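You operate a simulated robot arm through the tools that you are given. There is no shell and no other tool.

You run a simulated two-armed robot. Do the job below in one go: nothing can be reset, and whatever is moved stays where it is left.

TASK
Take the lid off the pot labelled "clips" on the top of the padded table and lay it down there.
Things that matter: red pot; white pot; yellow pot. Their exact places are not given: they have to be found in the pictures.

Only the result counts: the job must be done as asked and must still hold three seconds after the hand-in. Knocking over, shifting, dropping, spilling or breaking anything else fails it. Lids that push on must go on centred and level and be pressed home; caps that screw on are set level and turned clockwise until they are tight.

THE ROBOT
Two 7-joint arms with two-finger grippers on one trunk, on a base that moves. Base frame: it is fixed to the floor where the robot stands at the start and does not move with it; the origin is under the middle of the robot, x ahead of it, y to its left, z up; the surface under the hand at the start is at about z = 860. Units: mm, degrees, N and s.
The left shoulder is at the start at [51, 175, 1177], the right one opposite. With the tool pointing down near the work surface each hand reaches from about 240 to 860 mm from the robot's upright axis, wherever it stands, measured 20 degrees to its own side. Payload 2.94 kg a hand.
The TCP of each hand is the grasp point between the finger pads, 30 mm short of the fingertips. In the tool frame z runs along the fingers and y along their closing line. The gripper opens to 138 mm; its body begins 109 mm behind the TCP.
Orientation is told as [roll, pitch, yaw] about the base's x, y, z axes, in that order, counted from this pose: with the fingers straight down and closing along the base's y, the tool's x points along the base's -x, its y along +y and its z along -z.

THE INTERFACE
- The arms move only by the tool move_arm. It takes "left_rows", "right_rows" or both (then of equal length, played together; a hand with none holds still); each is a list of rows, each a list of 7 numbers: the opening in per cent of the stroke, from 0 (shut) to 100 (fully open), then the shift along the base's x, y, z in mm, then the turn, a rotation vector about the base's x, y, z in degrees. In form: [[grip, x, y, z, rx, ry, rz], ...]. A call has 1 to 20 rows; each row shifts and turns the commanded pose from where the row before left it. Each row takes 0.2 s and may step no farther than 50 mm and 8.6 degrees from the row before; otherwise, or with a gripper value out of range, the whole call is refused. A pose out of reach is approached as far as the arm can. The call stops where the force on the tool passes 40 N (or 10 N more than at its start, if that is more) or the arm is blocked; 0.2 s more then pass. The fingers move at their own pace (about 45 mm/s each) and stop on an object; they squeeze with about 40 N. The grip force told is the motor's: it shows also when the fingers shut on nothing. Time passes only in rows, and 0.2 s behind the last, so rows that do not move let the fingers close. It gives the time, the measured TCP pose, the force on the tool (base axes), the opening and the grip force at its end, in the units of the frame above (readings bear some noise), with the torque about the TCP (base axes, N m) and any sound that the robot's microphone picked up.
- Cameras (640 x 400 px; columns grow to the right, rows downward): "scene" is now at [130, -2.5, 1657.7]; the picture's right is [-0.02, -1.00, 0.00], its down [-0.71, 0.01, -0.70] and it looks along [0.70, -0.01, -0.71] (base axes); focal length 264 px, centre (320, 200). "left" rides on the left gripper at [71, -19, -146] in its tool frame; the picture's right is [0.26, 0.96, 0.00], its down [-0.85, 0.23, -0.48] and it looks along [-0.46, 0.12, 0.88] (tool axes); focal length 280 px, centre (320, 200). "right" rides on the right gripper at [71, 19, -146] in its tool frame; the picture's right is [-0.26, 0.97, 0.00], its down [-0.85, -0.23, -0.48] and it looks along [-0.46, -0.13, 0.88] (tool axes); focal length 280 px, centre (320, 200).
- grab_frame(camera): a new picture of that camera. It takes no simulated time.
- lift_body(by): moves the trunk up (or, below 0, down) by that many mm; the arms and the scene camera ride with it, the base frame stays. It gives what a move gives, with no picture.
- roll_base(legs): drives the robot by 1 to 6 legs, each [ahead, turn to the left] in mm and degrees, along the robot's own axes; the way and the turn of a leg run together, so that a leg with both is an arc; at most 1500 mm and 180 degrees a leg. The arms and the cameras ride along, it lands a little off, and it stops where it bumps. It gives what a move gives.
- aim_head(pan, tilt): turns the head with the scene camera to pan (to the left, within 120 degrees either way) and tilt (down, from -29 to 69), counted from straight ahead of the robot (the tilt from the chest, where the trunk bows). It gives what a move gives.
- pixel_to_xyz(camera, pixels): for up to 12 pixels [column, row] of the newest picture of that camera ("zoom" is the newest enlarged one), the place [x, y, z] in the base frame of the surface seen there, good to about 2 mm. It takes no simulated time.
- inspect(camera, box): a new picture of the part [left, top, right, bottom] of that camera's present view, enlarged. It takes no simulated time.
- finish_job(): hands the job in; it is judged then, once.

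Unless the task says otherwise, let go and move clear before handing in.

The tools are called after "Call:" by a JSON object that holds its "api" and its "payload". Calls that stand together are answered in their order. move_arm: Moves the arms, as the interface text tells. Its arguments: {"type":"object","properties":{"left_rows":{"type":"array","items":{"type":"array","items":{"type":"number"}}},"right_rows":{"type":"array","items":{"type":"array","items":{"type":"number"}}}},"required":[]} The other tools are called the same way: lift_body (by) moves the trunk up or down; roll_base (legs) drives the base; aim_head (pan, tilt) turns the head that bears the scene camera; grab_frame (camera) takes a picture; pixel_to_xyz (camera, pixels) gives the place of the surface under pixels of a picture; inspect (camera, box) takes an enlarged picture of a part of a camera's view; finish_job () hands the job in.

At the start:

```text
time: 0.0
left_tool_pos: [573.2, 209.4, 1188.5]
left_tool_rot: [0.1, 0.0, -0.1]
left_force: [0.5, 0.6, 0.0]
left_wrist_torque: [0.01, -0.01, 0.0]
left_gripper_width: 137.8
left_grip_force: 0.0
right_tool_pos: [476.8, -181.3, 1193.9]
right_tool_rot: [0.1, 0.0, 0.0]
right_force: [1.0, 0.0, 0.1]
right_wrist_torque: [0.03, -0.02, 0.0]
right_gripper_width: 138.0
right_grip_force: 0.2
trunk travel left (down, up): [-350.0, 384.0]
robot x, y, heading: [-0.5, 0.5, 0.0]
head pan, tilt (commanded): [-0.9, 45.3]
```

scene: 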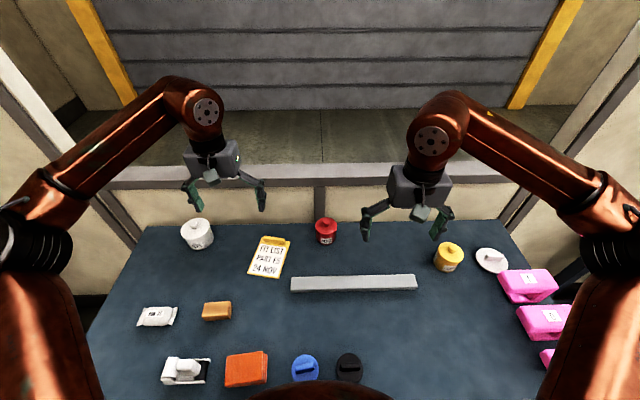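
right: 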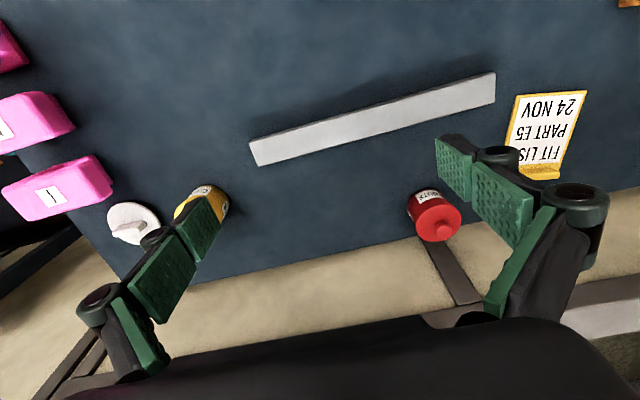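
left: 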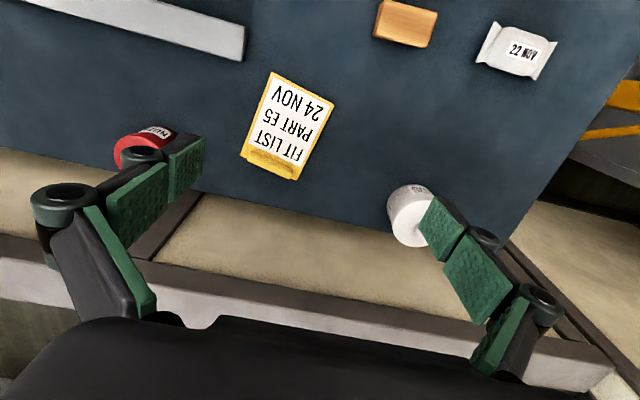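

The scene shows a white pot near (197,234), a red pot near (326,231) and a yellow pot near (448,257), each with a small label. I'll enlarge each to read the labels.

Call:
{"api": "inspect", "payload": {"camera": "scene", "box": [167, 205, 231, 260]}}

Call:
{"api": "inspect", "payload": {"camera": "scene", "box": [296, 205, 360, 260]}}

Call:
{"api": "inspect", "payload": {"camera": "scene", "box": [420, 225, 520, 285]}}

Call:
{"api": "inspect", "payload": {"camera": "left", "box": [370, 170, 450, 250]}}

Call:
{"api": "inspect", "payload": {"camera": "right", "box": [90, 170, 240, 260]}}

```text
7.27 times, centred on (199, 232) of scene
```

zoom: 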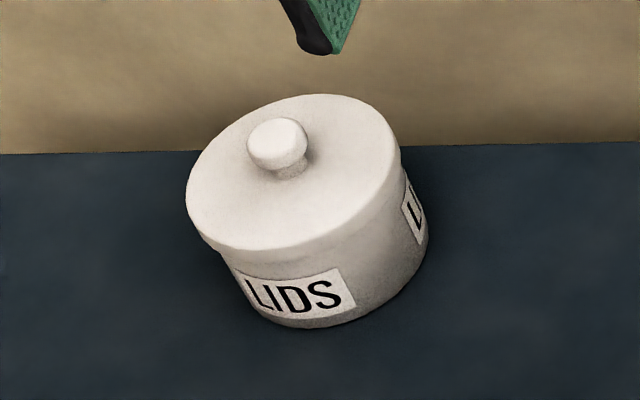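

```text
7.27 times, centred on (328, 232) of scene
```

zoom: 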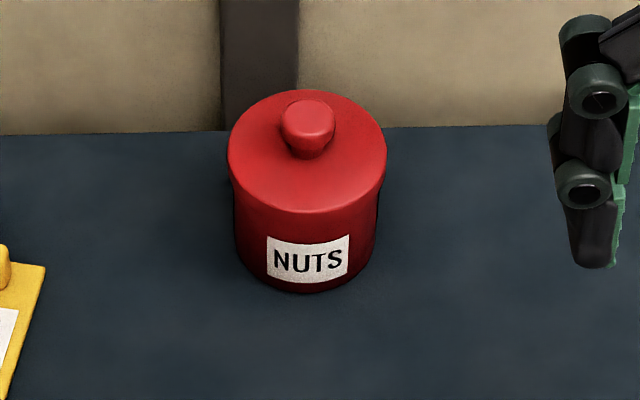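

```text
6.40 times, centred on (470, 255) of scene
```

zoom: 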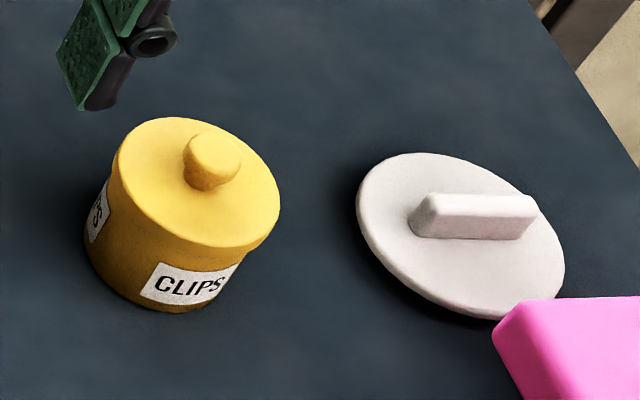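

```text
5.00 times, centred on (410, 210) of left
```

zoom: 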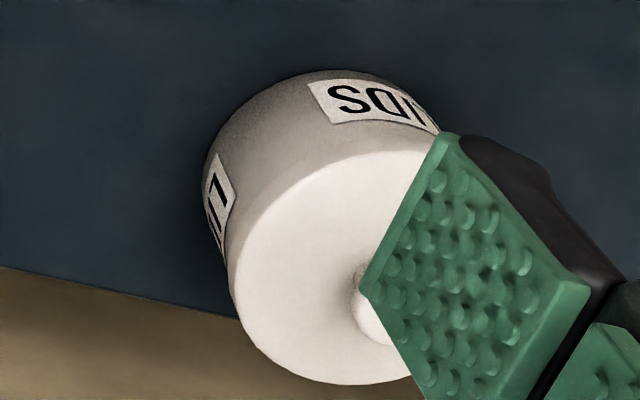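

```text
4.27 times, centred on (165, 215) of right
```

zoom: 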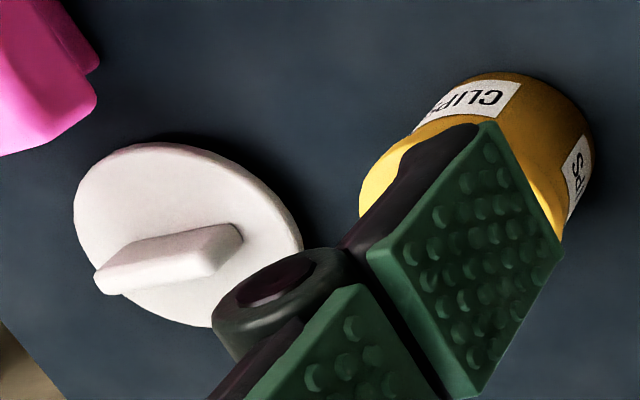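

The yellow pot at (448,257) is labelled CLIPS; the white one says LIDS and the red one NUTS. I'll zoom in on the yellow pot and its surroundings and measure them.

Call:
{"api": "inspect", "payload": {"camera": "scene", "box": [420, 230, 476, 280]}}

Call:
{"api": "pixel_to_xyz", "payload": {"camera": "scene", "pixels": [[420, 235], [448, 290], [400, 260], [360, 282], [490, 260], [528, 285], [545, 320], [495, 330], [420, 330], [326, 231], [354, 282], [470, 240]]}}

```text
8.00 times, centred on (448, 255) of scene
```

zoom: 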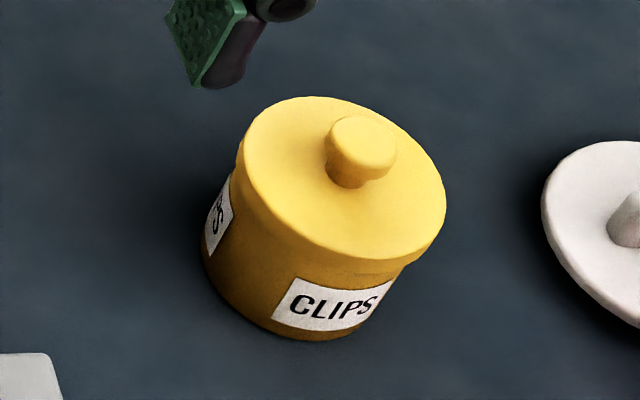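

```text
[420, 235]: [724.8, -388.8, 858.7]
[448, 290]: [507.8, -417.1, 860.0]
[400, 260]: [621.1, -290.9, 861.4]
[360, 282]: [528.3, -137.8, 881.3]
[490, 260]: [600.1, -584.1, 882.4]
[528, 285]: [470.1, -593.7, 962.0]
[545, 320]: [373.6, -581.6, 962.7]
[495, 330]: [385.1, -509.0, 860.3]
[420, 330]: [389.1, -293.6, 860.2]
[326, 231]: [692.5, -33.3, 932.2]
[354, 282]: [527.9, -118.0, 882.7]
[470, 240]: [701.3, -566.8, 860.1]
```

Call:
{"api": "pixel_to_xyz", "payload": {"camera": "zoom", "pixels": [[365, 140], [345, 125], [390, 155], [345, 180], [290, 110], [250, 150], [440, 200], [400, 250], [320, 240], [300, 200], [400, 210], [290, 335]]}}

```text
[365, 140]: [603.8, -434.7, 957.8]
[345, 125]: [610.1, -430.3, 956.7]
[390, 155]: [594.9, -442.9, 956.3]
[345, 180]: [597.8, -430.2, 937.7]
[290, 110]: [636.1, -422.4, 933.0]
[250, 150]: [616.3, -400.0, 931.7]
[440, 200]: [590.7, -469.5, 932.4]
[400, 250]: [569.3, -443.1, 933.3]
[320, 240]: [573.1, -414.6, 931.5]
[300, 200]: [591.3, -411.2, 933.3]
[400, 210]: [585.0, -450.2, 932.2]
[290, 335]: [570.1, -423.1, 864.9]
```

The yellow pot's lid is centred near (602, -434): its top is at z≈933 and the knob's top at z≈958. I'll move the right hand above it, staying well clear, and look again.

Call:
{"api": "move_arm", "payload": {"right_rows": [[60, 15.6, -31.6, -5, 0, 0, 0], [60, 15.6, -31.6, -5, 0, 0, 0], [60, 15.6, -31.6, -5, 0, 0, 0], [60, 15.6, -31.6, -5, 0, 0, 0], [60, 15.6, -31.6, -5, 0, 0, 0], [60, 15.6, -31.6, -10, 0, 0, 0], [60, 15.6, -31.6, -20, 0, 0, 0], [60, 15.6, -31.6, -20, 0, 0, 0], [60, 0, 0, -20, 0, 0, 0], [60, 0, 0, 0, 0, 0, 0], [60, 0, 0, 0, 0, 0, 0]]}}

Call:
{"api": "grab_frame", "payload": {"camera": "right"}}

Call:
{"api": "grab_frame", "payload": {"camera": "scene"}}

```text
time: 2.4
left_tool_pos: [574.6, 210.1, 1188.9]
left_tool_rot: [0.0, 0.0, -0.1]
left_force: [0.4, 0.6, 0.2]
left_wrist_torque: [0.0, 0.0, -0.01]
left_gripper_width: 137.8
left_grip_force: 0.0
right_tool_pos: [601.8, -434.4, 1098.8]
right_tool_rot: [0.2, 0.0, 0.1]
right_force: [-0.7, -0.4, 0.2]
right_wrist_torque: [0.0, 0.02, 0.0]
right_gripper_width: 82.9
right_grip_force: 0.0
trunk travel left (down, up): [-350.0, 384.0]
robot x, y, heading: [-2.0, -1.5, 0.1]
head pan, tilt (commanded): [-0.9, 45.3]
```

```text
taken
```

right: 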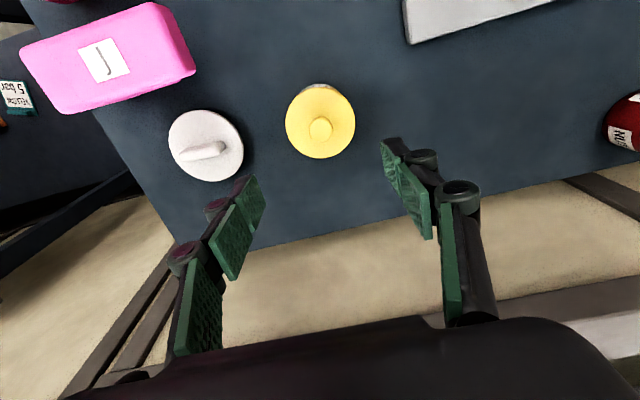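

```text
taken
```

scene: 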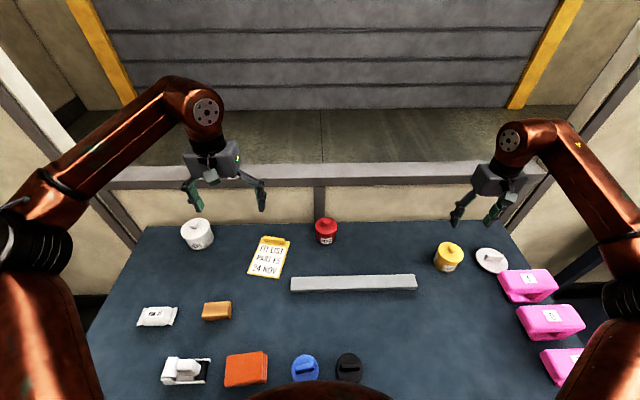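

The right camera shows the yellow lid and knob clearly at (320,122). I'll zoom in and measure the knob and rim.

Call:
{"api": "inspect", "payload": {"camera": "right", "box": [270, 72, 370, 172]}}

Call:
{"api": "inspect", "payload": {"camera": "right", "box": [280, 75, 360, 165]}}

```text
4.00 times, centred on (320, 122) of right
```

zoom: 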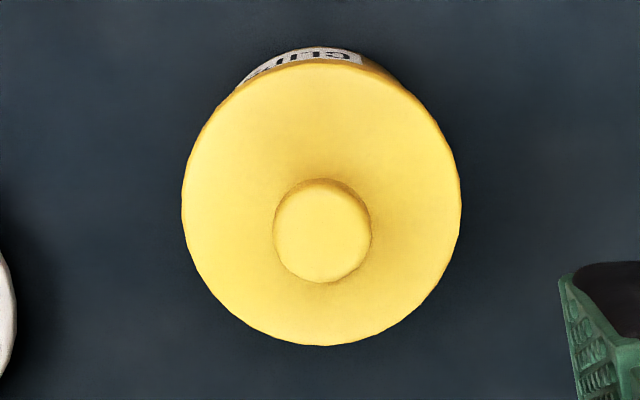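

```text
4.44 times, centred on (320, 120) of right
```

zoom: 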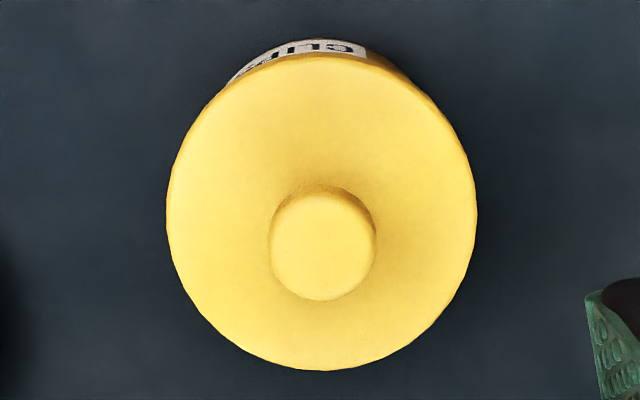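

Call:
{"api": "pixel_to_xyz", "payload": {"camera": "zoom", "pixels": [[322, 245], [275, 245], [370, 245], [322, 200], [322, 295], [175, 215], [470, 215], [320, 62], [320, 365], [30, 30], [220, 130], [430, 320]]}}

```text
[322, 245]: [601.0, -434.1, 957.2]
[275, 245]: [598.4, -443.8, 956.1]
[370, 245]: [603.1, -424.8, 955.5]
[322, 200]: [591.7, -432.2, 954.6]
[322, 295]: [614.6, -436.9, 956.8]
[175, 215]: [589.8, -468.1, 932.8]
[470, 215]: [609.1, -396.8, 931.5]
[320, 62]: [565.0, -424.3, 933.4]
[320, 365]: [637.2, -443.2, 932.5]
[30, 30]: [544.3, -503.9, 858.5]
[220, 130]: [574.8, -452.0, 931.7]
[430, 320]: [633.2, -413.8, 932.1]
```

The knob is about 21 mm across and centred at (601, -434), with the lid top at z≈933. I'll descend so the fingertips stop a few mm above the lid, and check the view before closing.

Call:
{"api": "move_arm", "payload": {"right_rows": [[50, -0.8, 0.7, -25, 0, 0, 0], [45, 0, 0, -25, 0, 0, 0], [45, 0, 0, -25, 0, 0, 0], [45, 0, 0, -20, 0, 0, 0], [45, 0, 0, -15, 0, 0, 0], [45, 0, 0, -10, 0, 0, 0], [45, 0, 0, -9, 0, 0, 0], [45, 0, 0, 0, 0, 0, 0]]}}

Call:
{"api": "grab_frame", "payload": {"camera": "right"}}

Call:
{"api": "inspect", "payload": {"camera": "scene", "box": [400, 190, 520, 280]}}

```text
time: 4.2
left_tool_pos: [574.0, 210.7, 1189.1]
left_tool_rot: [0.0, 0.0, -0.1]
left_force: [-0.9, -0.3, 0.4]
left_wrist_torque: [-0.05, -0.01, 0.01]
left_gripper_width: 137.8
left_grip_force: 0.1
right_tool_pos: [600.0, -433.5, 970.1]
right_tool_rot: [0.0, 0.0, 0.0]
right_force: [-0.3, 0.0, 0.2]
right_wrist_torque: [-0.01, 0.01, -0.01]
right_gripper_width: 61.9
right_grip_force: 0.1
trunk travel left (down, up): [-350.0, 384.0]
robot x, y, heading: [-0.3, 2.3, 0.2]
head pan, tilt (commanded): [-0.9, 45.3]
```

```text
taken
```

right: 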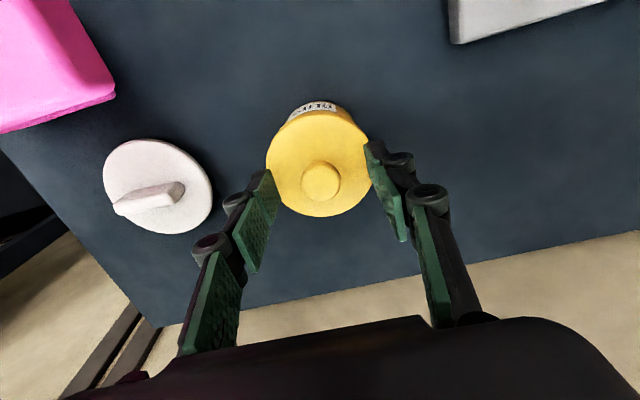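

```text
4.44 times, centred on (460, 235) of scene
```

zoom: 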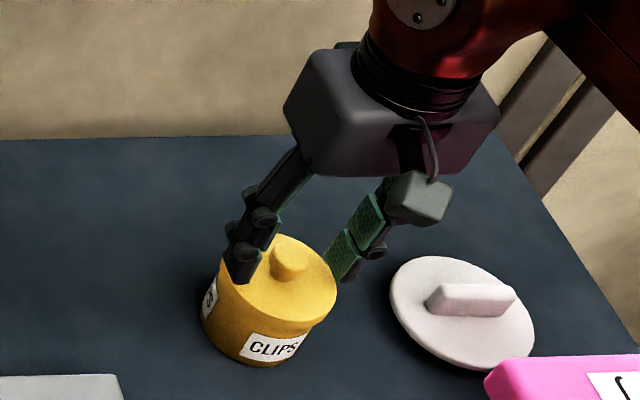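

The fingers straddle the knob, with their tips at about (375,150) and (262,178) in the right view. I'll check the tip positions before closing.

Call:
{"api": "pixel_to_xyz", "payload": {"camera": "right", "pixels": [[372, 150], [371, 175], [400, 238], [264, 178], [276, 195], [250, 268], [236, 232], [320, 180], [320, 165], [370, 147], [398, 160], [250, 176]]}}

Call:
{"api": "inspect", "payload": {"camera": "right", "box": [230, 100, 420, 280]}}

```text
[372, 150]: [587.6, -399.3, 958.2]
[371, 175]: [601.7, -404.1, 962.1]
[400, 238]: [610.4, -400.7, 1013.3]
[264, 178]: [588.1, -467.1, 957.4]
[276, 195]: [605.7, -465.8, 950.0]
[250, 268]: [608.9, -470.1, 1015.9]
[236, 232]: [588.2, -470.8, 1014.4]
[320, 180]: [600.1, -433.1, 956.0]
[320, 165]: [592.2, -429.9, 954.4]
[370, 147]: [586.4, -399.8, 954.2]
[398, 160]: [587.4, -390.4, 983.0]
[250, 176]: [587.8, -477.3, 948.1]
```

```text
2.22 times, centred on (325, 190) of right
```

zoom: 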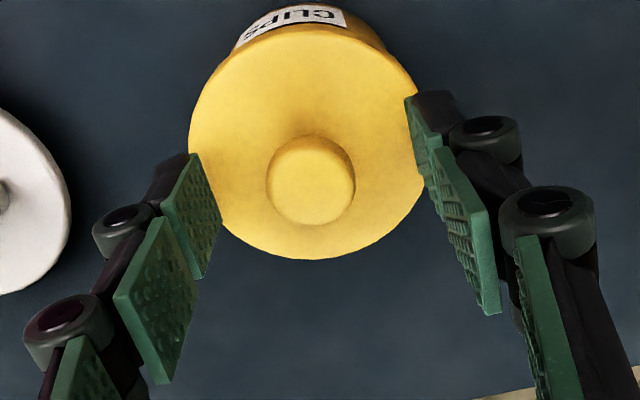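

The pads sit symmetrically around the knob (x≈588–606, y≈-400 and -467). I'll close on the knob.

Call:
{"api": "move_arm", "payload": {"right_rows": [[30, 0.5, 0, -1, 0, 0, 0], [20, 0, 0, 0, 0, 0, 0], [10, 0, 0, 0, 0, 0, 0], [0, 0, 0, 0, 0, 0, 0], [0, 0, 0, 0, 0, 0, 0], [0, 0, 0, 0, 0, 0, 0]]}}

Call:
{"api": "grab_frame", "payload": {"camera": "right"}}

Call:
{"api": "inspect", "payload": {"camera": "scene", "box": [400, 190, 520, 280]}}

```text
time: 5.6
left_tool_pos: [573.5, 209.8, 1188.4]
left_tool_rot: [0.1, 0.0, 0.0]
left_force: [0.0, -0.3, -0.4]
left_wrist_torque: [-0.02, -0.02, 0.01]
left_gripper_width: 138.5
left_grip_force: 0.0
right_tool_pos: [600.6, -435.2, 969.0]
right_tool_rot: [0.2, 0.0, -0.1]
right_force: [0.4, 0.5, -0.8]
right_wrist_torque: [0.0, 0.04, 0.02]
right_gripper_width: 22.2
right_grip_force: 39.7
trunk travel left (down, up): [-350.0, 384.0]
robot x, y, heading: [-0.2, -1.2, 0.1]
head pan, tilt (commanded): [-0.9, 45.3]
```

```text
taken
```

right: 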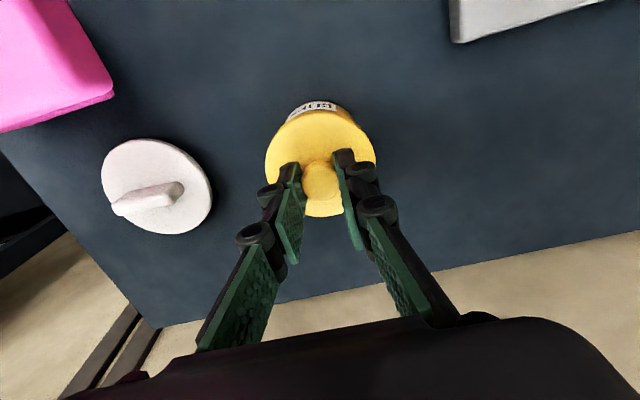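

```text
4.44 times, centred on (460, 235) of scene
```

zoom: 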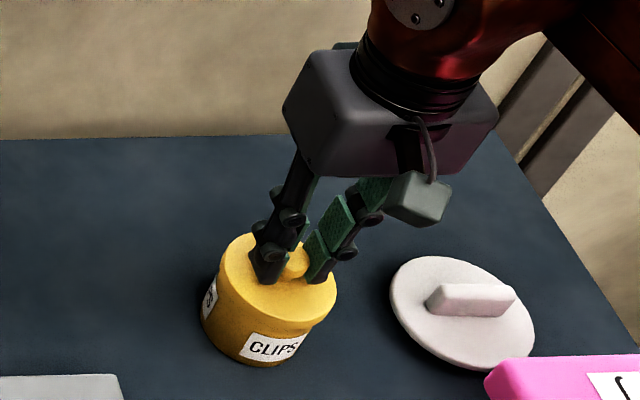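

The knob is gripped: the opening is 22.2 mm at about 40 N and the pot hasn't moved. I'll lift 4 mm slowly and read the force to see how the lid is held.

Call:
{"api": "move_arm", "payload": {"right_rows": [[0, 0, 0, 1, 0, 0, 0], [0, 0, 0, 1, 0, 0, 0], [0, 0, 0, 1, 0, 0, 0], [0, 0, 0, 1, 0, 0, 0], [0, 0, 0, 0, 0, 0, 0]]}}

Call:
{"api": "inspect", "payload": {"camera": "scene", "box": [400, 190, 520, 280]}}

Call:
{"api": "inspect", "payload": {"camera": "right", "box": [230, 80, 420, 230]}}

```text
time: 6.8
left_tool_pos: [574.8, 211.3, 1188.4]
left_tool_rot: [0.0, 0.0, -0.1]
left_force: [-0.4, 0.8, -0.3]
left_wrist_torque: [0.01, -0.01, 0.03]
left_gripper_width: 138.0
left_grip_force: 0.0
right_tool_pos: [600.4, -434.1, 973.8]
right_tool_rot: [0.1, 0.0, 0.0]
right_force: [-0.4, 0.0, -2.6]
right_wrist_torque: [0.0, 0.01, 0.0]
right_gripper_width: 22.1
right_grip_force: 40.0
trunk travel left (down, up): [-350.0, 384.0]
robot x, y, heading: [1.6, -1.4, 0.0]
head pan, tilt (commanded): [-0.9, 45.3]
```

```text
4.44 times, centred on (460, 235) of scene
```

zoom: 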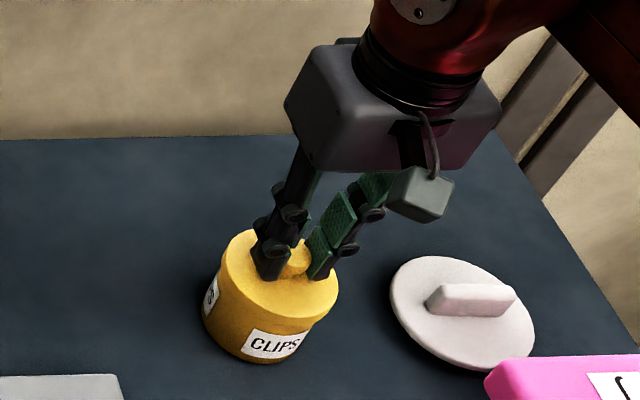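

```text
2.67 times, centred on (325, 155) of right
```

zoom: 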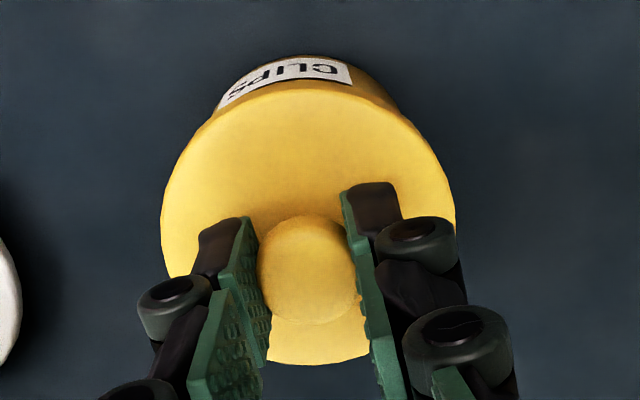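

The force reads -2.6 N, and the pot looks slightly higher in the zoomed picture (label from y≈347 to 345). The whole pot may have come up with the lid, so I'll check more closely with the earlier box.

Call:
{"api": "inspect", "payload": {"camera": "scene", "box": [420, 230, 476, 280]}}

Call:
{"api": "pixel_to_xyz", "payload": {"camera": "zoom", "pixels": [[290, 335], [290, 330], [290, 325], [300, 200], [320, 305], [400, 245], [365, 140], [250, 310], [330, 260], [330, 270]]}}

```text
8.00 times, centred on (448, 255) of scene
```

zoom: 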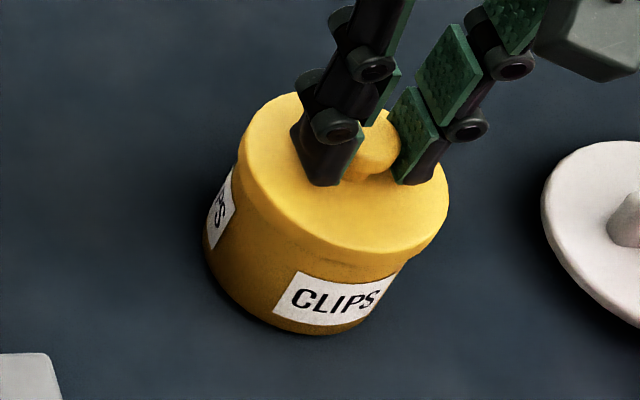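

```text
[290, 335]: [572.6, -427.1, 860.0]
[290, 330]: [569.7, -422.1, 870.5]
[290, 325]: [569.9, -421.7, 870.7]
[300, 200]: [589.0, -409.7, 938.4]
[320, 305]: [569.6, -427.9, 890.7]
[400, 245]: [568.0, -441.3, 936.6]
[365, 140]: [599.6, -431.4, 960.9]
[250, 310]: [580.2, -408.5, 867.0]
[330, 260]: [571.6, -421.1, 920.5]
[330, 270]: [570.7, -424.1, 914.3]
```

The label moved up (from about y=303 to 298 in the zoom) and its points read roughly 5 mm higher, so the whole pot lifts with the lid: the lid fits tightly. I'll set the pot back where it was, let go and rise clear, then bring in the left hand to hold the body.

Call:
{"api": "move_arm", "payload": {"right_rows": [[0, 0, 0, -1, 0, 0, 0], [0, 0, 0, -1, 0, 0, 0], [0, 0, 0, -1, 0, 0, 0], [0, 0, 0, -1, 0, 0, 0], [0, 0, 0, 0, 0, 0, 0]]}}

Call:
{"api": "inspect", "payload": {"camera": "scene", "box": [420, 230, 476, 280]}}

Call:
{"api": "pixel_to_xyz", "payload": {"camera": "zoom", "pixels": [[290, 335], [290, 330], [290, 325], [300, 200], [320, 305], [400, 245], [365, 140], [250, 310], [330, 255], [330, 262], [330, 270], [330, 280]]}}

```text
time: 8.0
left_tool_pos: [574.4, 209.4, 1187.3]
left_tool_rot: [-0.1, 0.0, 0.0]
left_force: [0.1, 0.4, -0.4]
left_wrist_torque: [-0.03, 0.03, -0.02]
left_gripper_width: 138.0
left_grip_force: 0.0
right_tool_pos: [600.6, -432.9, 970.0]
right_tool_rot: [0.1, 0.0, -0.1]
right_force: [0.0, -0.9, -0.5]
right_wrist_torque: [0.02, -0.03, 0.04]
right_gripper_width: 22.3
right_grip_force: 40.6
trunk travel left (down, up): [-350.0, 384.0]
robot x, y, heading: [2.8, -3.0, -0.2]
head pan, tilt (commanded): [-0.9, 45.3]
heard: snap
```

```text
8.00 times, centred on (448, 255) of scene
```

zoom: 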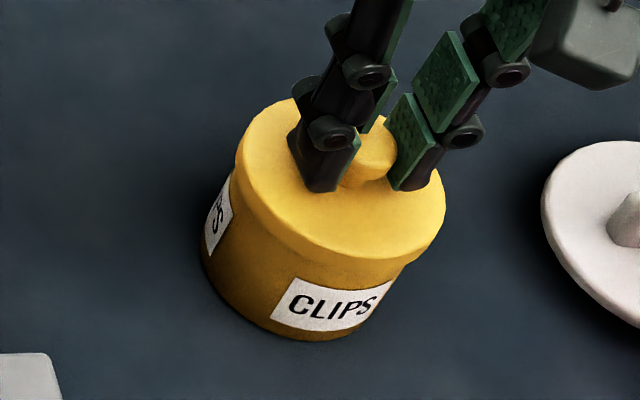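

```text
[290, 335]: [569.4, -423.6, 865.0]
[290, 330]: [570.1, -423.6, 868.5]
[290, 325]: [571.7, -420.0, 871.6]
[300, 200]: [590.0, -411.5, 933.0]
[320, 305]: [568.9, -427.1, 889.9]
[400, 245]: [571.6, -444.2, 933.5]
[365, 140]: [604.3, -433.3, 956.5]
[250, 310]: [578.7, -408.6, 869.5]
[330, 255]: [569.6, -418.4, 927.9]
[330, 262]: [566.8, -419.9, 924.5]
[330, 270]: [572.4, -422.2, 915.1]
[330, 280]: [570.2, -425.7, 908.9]
```

The pot is back down at its old place (rim z≈933, label where it was), and I heard a snap, so the lid is a snap fit. I'll release the knob and raise the right hand clear, then look at the space around the pot.

Call:
{"api": "move_arm", "payload": {"right_rows": [[20, 0, 0, 0, 0, 0, 0], [35, 0, 0, 0, 0, 0, 0], [40, 0, 0, 0, 0, 0, 0], [40, 0, 0, 10, 0, 0, 0], [40, 0, 0, 30, 0, 0, 0], [40, 0, 0, 40, 0, 0, 0], [40, 0, 0, 40, 0, 0, 0], [40, 0, 0, 40, 0, 0, 0], [40, 0, 0, 40, 0, 0, 0], [40, 0, 0, 0, 0, 0, 0]]}}

Call:
{"api": "inspect", "payload": {"camera": "scene", "box": [280, 220, 580, 400]}}

Call:
{"api": "grab_frame", "payload": {"camera": "right"}}

Call:
{"api": "pixel_to_xyz", "payload": {"camera": "scene", "pixels": [[416, 276], [417, 289], [292, 278], [292, 291], [500, 275], [512, 302], [519, 310], [530, 338], [475, 255], [492, 252], [350, 360], [305, 360]]}}

```text
time: 10.2
left_tool_pos: [575.1, 209.5, 1189.0]
left_tool_rot: [0.0, 0.1, 0.0]
left_force: [0.1, 0.0, -0.2]
left_wrist_torque: [0.01, 0.02, -0.02]
left_gripper_width: 137.7
left_grip_force: 0.0
right_tool_pos: [602.1, -434.2, 1170.2]
right_tool_rot: [0.2, 0.0, 0.0]
right_force: [0.7, 0.3, 0.1]
right_wrist_torque: [0.02, 0.01, 0.0]
right_gripper_width: 55.1
right_grip_force: 0.0
trunk travel left (down, up): [-350.0, 384.0]
robot x, y, heading: [-0.3, 0.3, -0.0]
head pan, tilt (commanded): [-0.9, 45.3]
heard: snap
```

```text
2.13 times, centred on (430, 310) of scene
```

zoom: 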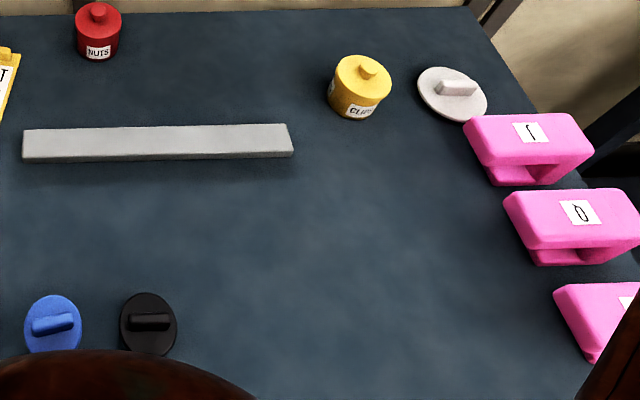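

```text
taken
```

right: 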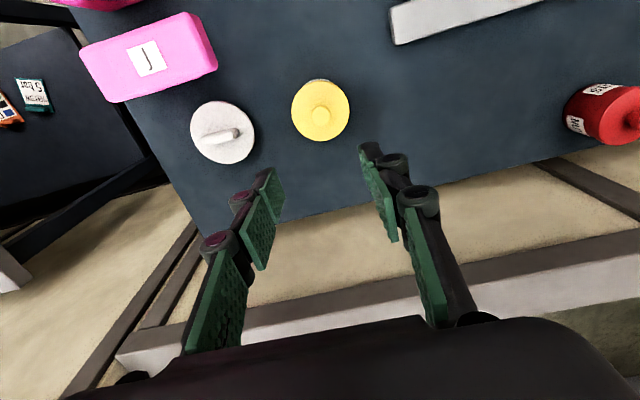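

```text
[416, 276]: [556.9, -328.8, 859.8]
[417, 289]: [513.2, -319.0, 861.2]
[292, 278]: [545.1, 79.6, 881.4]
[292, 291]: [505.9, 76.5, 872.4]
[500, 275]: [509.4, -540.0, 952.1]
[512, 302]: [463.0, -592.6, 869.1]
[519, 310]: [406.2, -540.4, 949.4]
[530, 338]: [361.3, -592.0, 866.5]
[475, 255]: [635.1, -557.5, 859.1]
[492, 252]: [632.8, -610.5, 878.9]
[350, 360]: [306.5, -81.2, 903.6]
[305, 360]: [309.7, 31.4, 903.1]
```

The pot stands untouched. Its centre is about (601,-434), with the grey bar ending near (530,-322) and the pink box and white lid at y<-540. I'll turn the base about 30° to the right so both hands can work the pot comfortably; the hands are at z>1140, well above everything.

Call:
{"api": "roll_base", "payload": {"legs": [[0, -15]]}}

Call:
{"api": "grab_frame", "payload": {"camera": "scene"}}

```text
time: 11.5
left_tool_pos: [607.6, 53.2, 1188.6]
left_tool_rot: [0.1, -0.1, -15.2]
left_force: [0.0, -0.8, 0.6]
left_wrist_torque: [0.02, -0.02, -0.02]
left_gripper_width: 137.7
left_grip_force: 0.1
right_tool_pos: [466.8, -575.5, 1171.0]
right_tool_rot: [0.2, -0.1, -15.1]
right_force: [0.2, -1.0, 0.0]
right_wrist_torque: [0.04, -0.05, 0.02]
right_gripper_width: 55.6
right_grip_force: 0.0
trunk travel left (down, up): [-350.0, 384.0]
robot x, y, heading: [2.0, 0.2, -15.2]
head pan, tilt (commanded): [-0.9, 45.3]
```

```text
taken
```

scene: 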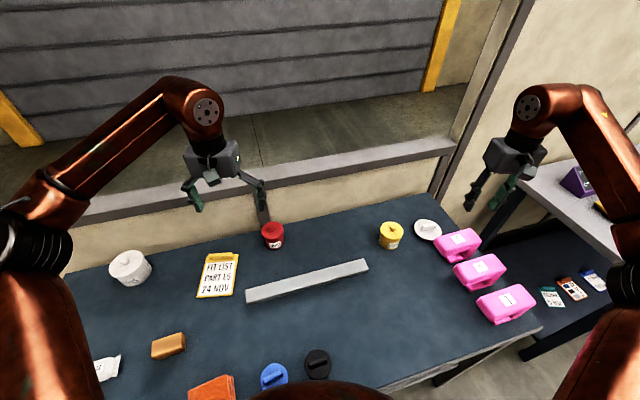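

The first 15° of turning was clean, and the pot now shows at (391,235). I'll turn another 13°.

Call:
{"api": "roll_base", "payload": {"legs": [[0, -13]]}}

Call:
{"api": "grab_frame", "payload": {"camera": "scene"}}

```text
time: 12.7
left_tool_pos: [604.4, -85.1, 1188.7]
left_tool_rot: [0.0, 0.0, -28.1]
left_force: [0.2, -0.2, 0.0]
left_wrist_torque: [0.02, 0.03, 0.0]
left_gripper_width: 138.3
left_grip_force: 0.1
right_tool_pos: [325.0, -666.6, 1170.3]
right_tool_rot: [0.2, 0.1, -28.3]
right_force: [0.2, 0.3, -0.3]
right_wrist_torque: [0.01, 0.0, 0.03]
right_gripper_width: 55.3
right_grip_force: 0.1
trunk travel left (down, up): [-350.0, 384.0]
robot x, y, heading: [3.1, 0.6, -28.0]
head pan, tilt (commanded): [-0.9, 45.3]
```

```text
taken
```

scene: 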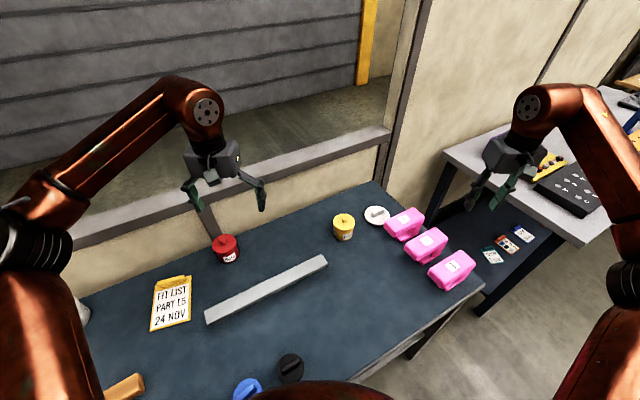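

The robot now faces the pot (343,226 in the picture). I'll bring the left hand, tilted 50° and pointing forward-down, to a staging point about 150 mm short of the pot body on the robot's side, well above the bar.

Call:
{"api": "move_arm", "payload": {"left_rows": [[100, -13, -34.7, -15, 0, 0, -6.9], [90, -13, -34.7, -15, -4.78, -6.82, 0], [80, -13, -34.7, -25, -4.78, -6.82, 0], [80, -13, -34.7, -25, -4.78, -6.82, 0], [80, -13, -34.7, -25, -4.78, -6.82, 0], [80, -13, -34.7, -25, -4.78, -6.82, 0], [80, -13, -34.7, -30, -4.78, -6.82, 0], [80, -13, -34.7, -30, 0, 0, 0], [80, 0, 0, -11, 0, 0, 0], [80, 0, 0, 0, 0, 0, 0], [80, 0, 0, 0, 0, 0, 0]]}}

Call:
{"api": "grab_frame", "payload": {"camera": "left"}}

Call:
{"api": "grab_frame", "payload": {"camera": "scene"}}

```text
time: 15.1
left_tool_pos: [499.1, -364.1, 987.3]
left_tool_rot: [0.0, -49.9, -35.1]
left_force: [-0.4, 0.0, 0.1]
left_wrist_torque: [-0.01, 0.0, -0.01]
left_gripper_width: 110.4
left_grip_force: 0.0
right_tool_pos: [325.9, -666.9, 1169.5]
right_tool_rot: [0.2, 0.0, -28.2]
right_force: [0.1, -0.4, 0.2]
right_wrist_torque: [-0.03, 0.0, -0.02]
right_gripper_width: 55.4
right_grip_force: 0.1
trunk travel left (down, up): [-350.0, 384.0]
robot x, y, heading: [3.0, -1.8, -28.0]
head pan, tilt (commanded): [-0.9, 45.3]
```

```text
taken
```

left: 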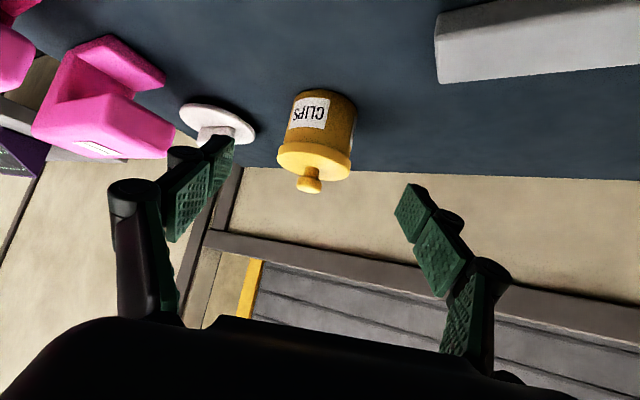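

```text
taken
```

scene: 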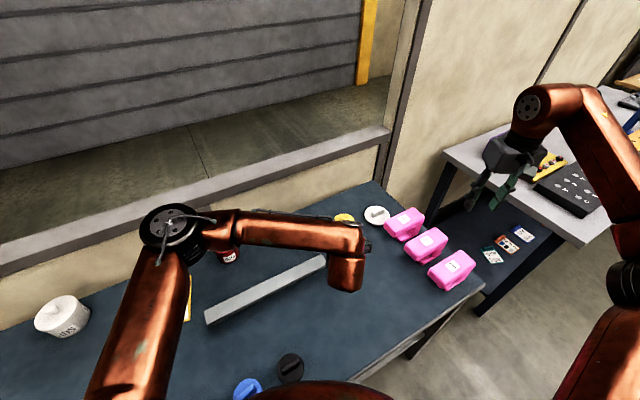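

The left hand is at its staging pose, and its camera shows the pot's side at (318,135), standing upright. I'll measure the pot's body and lid rim from this view.

Call:
{"api": "inspect", "payload": {"camera": "left", "box": [260, 70, 380, 210]}}

Call:
{"api": "pixel_to_xyz", "payload": {"camera": "left", "pixels": [[323, 95], [323, 120], [323, 138], [323, 145], [320, 160], [309, 185], [293, 115], [354, 115], [280, 150], [351, 158], [216, 150], [400, 208]]}}

```text
2.86 times, centred on (320, 140) of left
```

zoom: 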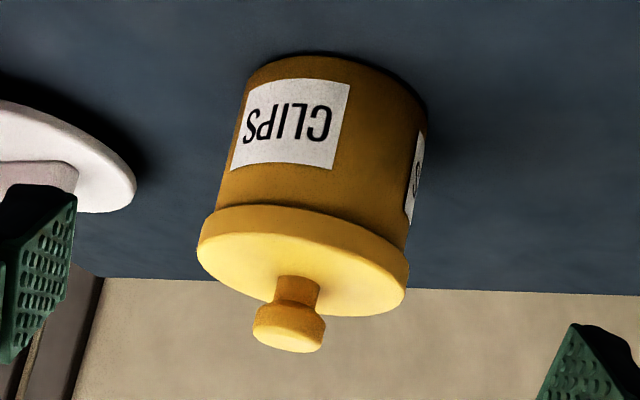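

```text
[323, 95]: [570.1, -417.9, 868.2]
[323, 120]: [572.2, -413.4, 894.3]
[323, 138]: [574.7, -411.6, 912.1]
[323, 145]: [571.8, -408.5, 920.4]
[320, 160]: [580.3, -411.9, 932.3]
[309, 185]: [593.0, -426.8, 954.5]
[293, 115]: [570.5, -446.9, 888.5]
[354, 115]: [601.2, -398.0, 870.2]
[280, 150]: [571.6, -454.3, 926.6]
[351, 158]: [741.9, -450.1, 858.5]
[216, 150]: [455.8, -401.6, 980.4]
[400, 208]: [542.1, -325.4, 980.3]
```

The body is about 34 mm in radius and the lid skirt spans z≈914–933, so I'll grip the body around z≈885. I'll advance the open fingers along the tool axis most of the way, then check.

Call:
{"api": "move_arm", "payload": {"left_rows": [[80, 13.8, -9.7, -13.9, 0, 0, 0], [80, 13.8, -9.7, -13.9, 0, 0, 0], [80, 13.8, -9.7, -13.9, 0, 0, 0], [80, 13.8, -9.7, -13.9, 0, 0, 0], [80, 13.8, -9.7, -13.9, 0, 0, 0], [80, 0, 0, 0, 0, 0, 0]]}}

Call:
{"api": "grab_frame", "payload": {"camera": "left"}}

Call:
{"api": "grab_frame", "payload": {"camera": "scene"}}

Call:
{"api": "grab_frame", "payload": {"camera": "right"}}

```text
time: 16.5
left_tool_pos: [570.1, -411.7, 917.2]
left_tool_rot: [0.1, -49.9, -35.0]
left_force: [0.8, 0.2, -0.1]
left_wrist_torque: [0.0, 0.03, 0.0]
left_gripper_width: 110.5
left_grip_force: 0.0
right_tool_pos: [324.1, -666.4, 1170.4]
right_tool_rot: [0.1, 0.1, -28.2]
right_force: [-0.4, -0.3, 0.1]
right_wrist_torque: [-0.02, 0.0, 0.04]
right_gripper_width: 55.1
right_grip_force: 0.1
trunk travel left (down, up): [-350.0, 384.0]
robot x, y, heading: [-0.3, 2.8, -28.0]
head pan, tilt (commanded): [-0.9, 45.3]
```

```text
taken
```

left: 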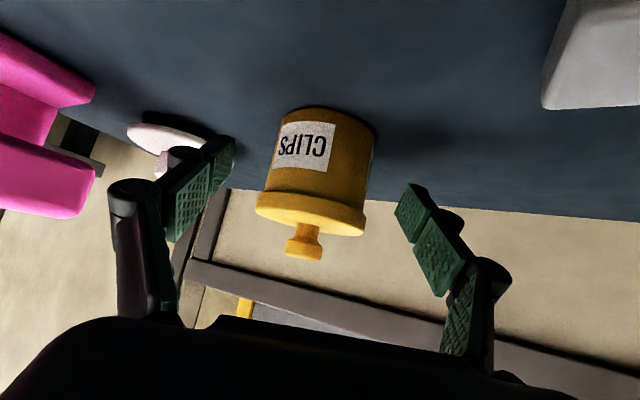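

```text
taken
```

scene: 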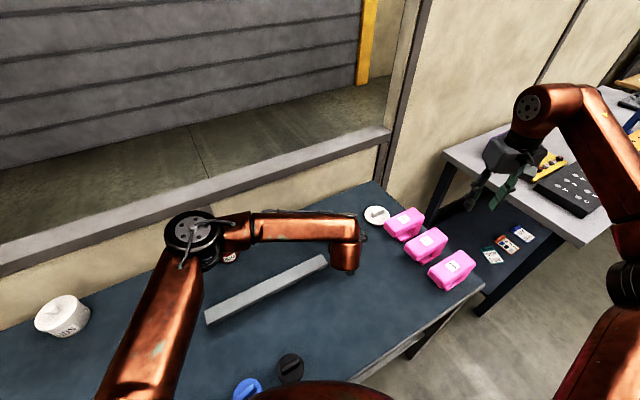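

```text
taken
```

right: 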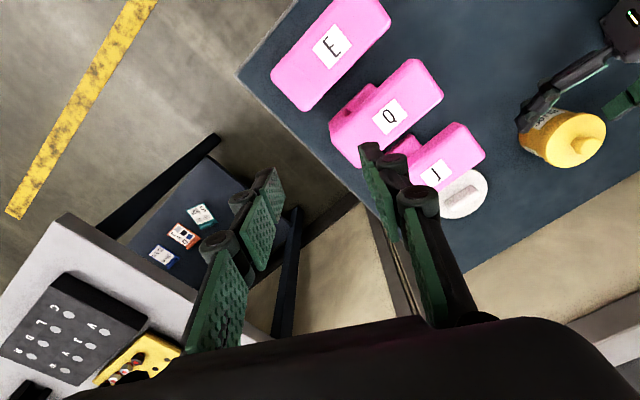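

The pot sits between the open fingers in the left view, slightly left of centre, and the force is near zero. I'll check the left elbow and wrist heights above the table and the finger positions before the last few cm.

Call:
{"api": "pixel_to_xyz", "payload": {"camera": "scene", "pixels": [[195, 232], [230, 235], [300, 228], [345, 225], [350, 262], [180, 300], [140, 360], [210, 265], [300, 240]]}}

Call:
{"api": "pixel_to_xyz", "payload": {"camera": "left", "pixels": [[410, 188], [398, 210], [210, 150], [234, 140], [325, 150], [310, 220], [265, 165], [370, 185]]}}

```text
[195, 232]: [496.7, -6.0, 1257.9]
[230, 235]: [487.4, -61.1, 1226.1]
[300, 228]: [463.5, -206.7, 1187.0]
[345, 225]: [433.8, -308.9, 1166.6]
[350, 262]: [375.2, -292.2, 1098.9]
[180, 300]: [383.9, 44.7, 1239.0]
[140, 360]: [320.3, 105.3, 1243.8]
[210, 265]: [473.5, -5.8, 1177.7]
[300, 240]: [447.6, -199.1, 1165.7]
```

```text
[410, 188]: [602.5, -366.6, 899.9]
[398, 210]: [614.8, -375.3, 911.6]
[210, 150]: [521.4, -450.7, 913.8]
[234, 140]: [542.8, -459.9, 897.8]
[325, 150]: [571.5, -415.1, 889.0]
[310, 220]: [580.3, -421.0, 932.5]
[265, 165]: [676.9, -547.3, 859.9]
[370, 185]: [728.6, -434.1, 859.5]
```

The left forearm is at z≥1166, clear of everything, and the finger tips' midpoint (573,-413) lines up with the pot's axis. I'll advance the last 40 mm slowly.

Call:
{"api": "move_arm", "payload": {"left_rows": [[80, 6.3, -4.5, -6.3, 0, 0, 0], [80, 6.3, -4.5, -6.3, 0, 0, 0], [80, 6.3, -4.5, -6.3, 0, 0, 0], [80, 6.1, -4.3, -6.0, 0, 0, 0], [80, 0, 0, 0, 0, 0, 0]]}}

Call:
{"api": "grab_frame", "payload": {"camera": "left"}}

```text
time: 17.7
left_tool_pos: [594.7, -431.1, 892.0]
left_tool_rot: [0.1, -49.9, -35.0]
left_force: [-0.7, -0.3, -0.3]
left_wrist_torque: [-0.03, 0.03, 0.01]
left_gripper_width: 110.2
left_grip_force: 0.0
right_tool_pos: [324.4, -666.6, 1171.3]
right_tool_rot: [0.1, 0.1, -28.2]
right_force: [0.3, -0.6, -0.6]
right_wrist_torque: [-0.01, 0.02, 0.0]
right_gripper_width: 55.1
right_grip_force: 0.0
trunk travel left (down, up): [-350.0, 384.0]
robot x, y, heading: [-1.6, -0.4, -28.1]
head pan, tilt (commanded): [-0.9, 45.3]
```

```text
taken
```

left: 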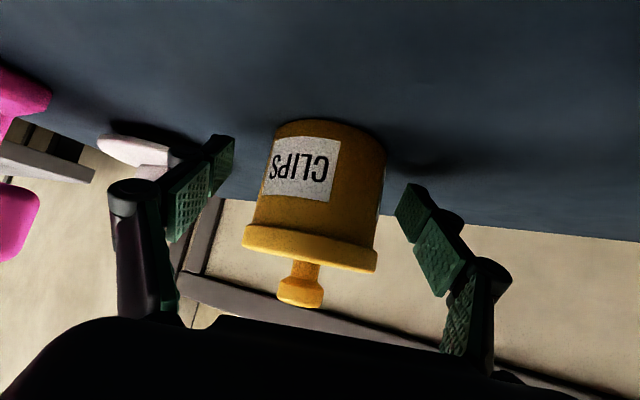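

The left TCP is at (594.7,-431,892) with the pot between the pads and no contact force. I'll close part-way and check that both pads meet the body evenly.

Call:
{"api": "move_arm", "payload": {"left_rows": [[70, 0, 0, 0, 0, 0, 0], [60, 0, 0, 0, 0, 0, 0], [54, 0, 0, 0, 0, 0, 0], [54, 0, 0, 0, 0, 0, 0]]}}

Call:
{"api": "grab_frame", "payload": {"camera": "left"}}

Call:
{"api": "inspect", "payload": {"camera": "left", "box": [180, 90, 460, 320]}}

```text
time: 18.7
left_tool_pos: [595.0, -430.2, 893.6]
left_tool_rot: [-0.1, -49.9, -35.1]
left_force: [-0.2, 0.1, -0.6]
left_wrist_torque: [-0.03, 0.01, -0.02]
left_gripper_width: 74.5
left_grip_force: 0.0
right_tool_pos: [325.5, -666.7, 1171.1]
right_tool_rot: [0.2, 0.0, -28.2]
right_force: [0.7, 0.1, 0.1]
right_wrist_torque: [-0.01, -0.02, -0.02]
right_gripper_width: 55.2
right_grip_force: 0.0
trunk travel left (down, up): [-350.0, 384.0]
robot x, y, heading: [0.4, 3.4, -28.2]
head pan, tilt (commanded): [-0.9, 45.3]
```

```text
taken
```

left: 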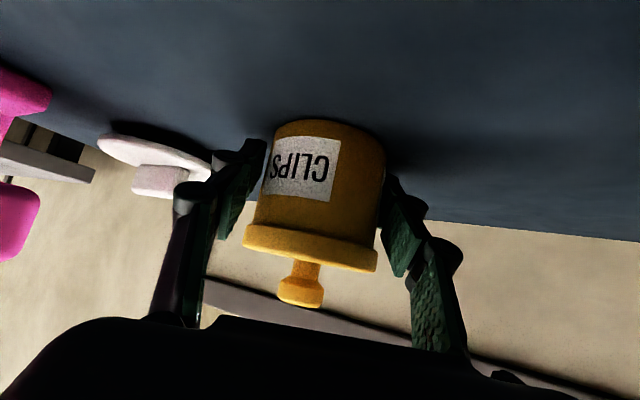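

```text
1.74 times, centred on (320, 205) of left
```

zoom: 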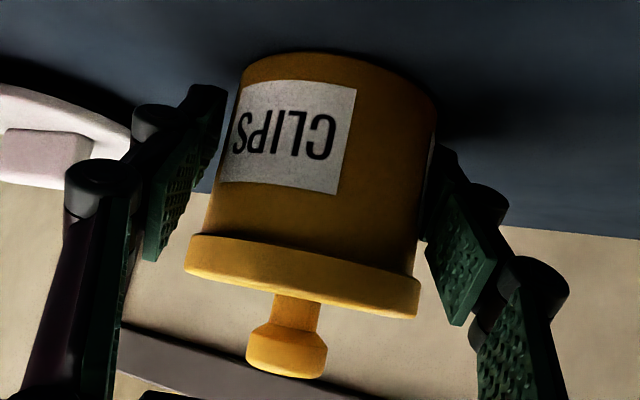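

Both pads are beside the body below the lid skirt at a 74.5 mm opening. I'll close fully to grip the body.

Call:
{"api": "move_arm", "payload": {"left_rows": [[50, 0, 0, 0, 0, 0, 0], [48, 0, 0, 0, 0, 0, 0], [46, 0, 0, 0, 0, 0, 0], [40, 0, 0, 0, 0, 0, 0], [30, 0, 0, 0, 0, 0, 0], [30, 0, 0, 0, 0, 0, 0]]}}

Call:
{"api": "grab_frame", "payload": {"camera": "left"}}

Call:
{"api": "grab_frame", "payload": {"camera": "scene"}}

```text
time: 20.1
left_tool_pos: [595.0, -432.3, 892.8]
left_tool_rot: [0.2, -49.8, -35.1]
left_force: [1.4, 2.1, 1.1]
left_wrist_torque: [0.09, -0.11, 0.04]
left_gripper_width: 68.7
left_grip_force: 39.9
right_tool_pos: [325.1, -665.6, 1171.6]
right_tool_rot: [0.2, 0.0, -28.2]
right_force: [-0.7, -0.5, 0.6]
right_wrist_torque: [0.0, 0.02, 0.0]
right_gripper_width: 55.3
right_grip_force: 0.0
trunk travel left (down, up): [-350.0, 384.0]
robot x, y, heading: [-1.9, -0.9, -28.1]
head pan, tilt (commanded): [-0.9, 45.3]
```

```text
taken
```

left: 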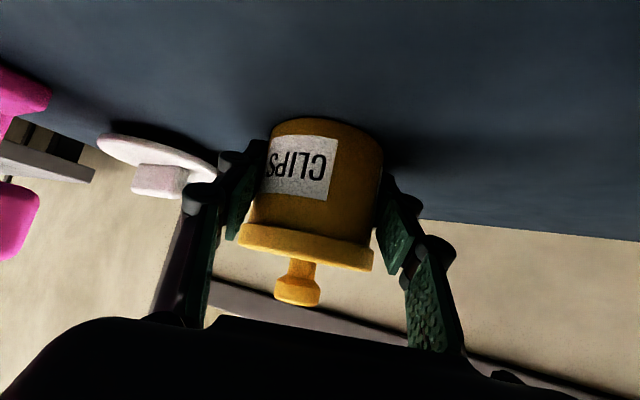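

```text
taken
```

scene: 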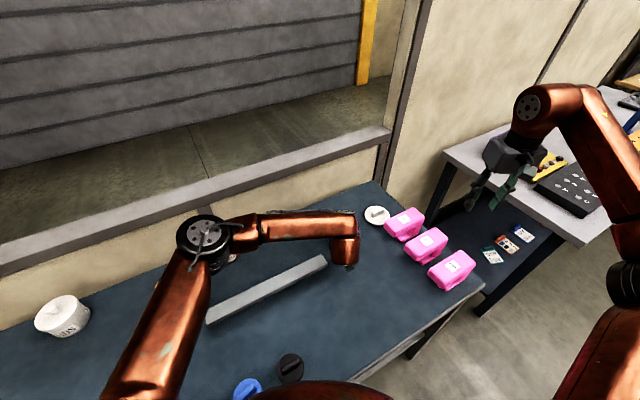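

The left hand holds the pot body (68.7 mm, 40 N), still standing in place. Now I'll bring the right hand back over the pot from the right side, turning its yaw by +40° to keep its camera away from the left wrist.

Call:
{"api": "move_arm", "payload": {"right_rows": [[40, 32.5, 21, 0, 0, 0, 6.7], [40, 32.5, 21, 0, 0, 0, 6.7], [40, 32.5, 21, 0, 0, 0, 6.7], [40, 32.5, 21, 0, 0, 0, 6.7], [40, 32.5, 21, 0, 0, 0, 6.7], [40, 32.5, 21, 0, 0, 0, 6.7], [40, 20, 26.5, 0, 0, 0, 0], [40, 20, 26.5, 0, 0, 0, 0], [40, 20, 26.5, 0, 0, 0, 0], [40, 20, 26.5, -20, 0, 0, 0], [40, 0, 0, -20, 0, 0, 0], [40, 0, 0, 0, 0, 0, 0], [40, 0, 0, 0, 0, 0, 0]]}}

Call:
{"api": "grab_frame", "payload": {"camera": "right"}}

Call:
{"api": "grab_frame", "payload": {"camera": "scene"}}

```text
time: 22.7
left_tool_pos: [594.3, -429.7, 892.7]
left_tool_rot: [0.2, -50.0, -35.4]
left_force: [-1.1, 2.3, 10.2]
left_wrist_torque: [0.21, 0.19, 0.01]
left_gripper_width: 68.6
left_grip_force: 40.2
right_tool_pos: [531.0, -315.8, 1113.6]
right_tool_rot: [0.3, -1.0, 11.8]
right_force: [4.5, -0.1, 7.7]
right_wrist_torque: [0.27, 0.27, -0.1]
right_gripper_width: 67.7
right_grip_force: 1.2
right hand out of reach, approached as far as the arm can: row 2, 3, 4, 5, 6
trunk travel left (down, up): [-350.0, 384.0]
robot x, y, heading: [3.4, 1.2, -28.1]
head pan, tilt (commanded): [-0.9, 45.3]
stopped in row 12 (right hand): the force on the tool passed its limit at 42 N (the readings are from after the stop); the commanded pose is now the measured one
```

```text
taken
```

right: 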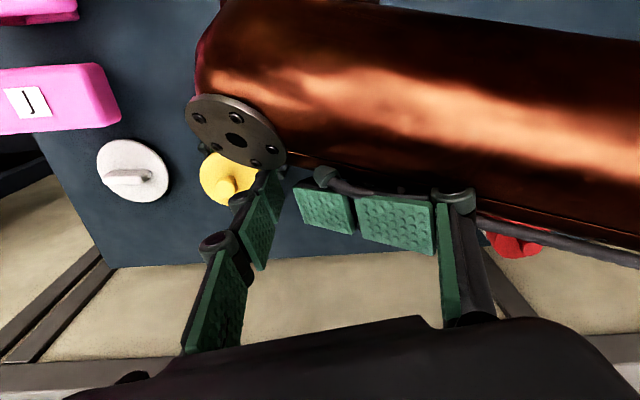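

```text
taken
```

scene: 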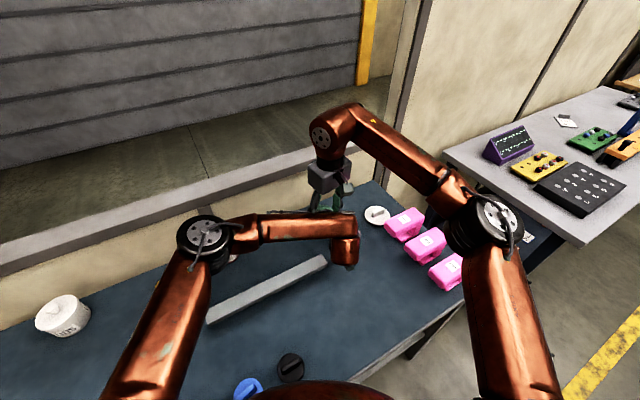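

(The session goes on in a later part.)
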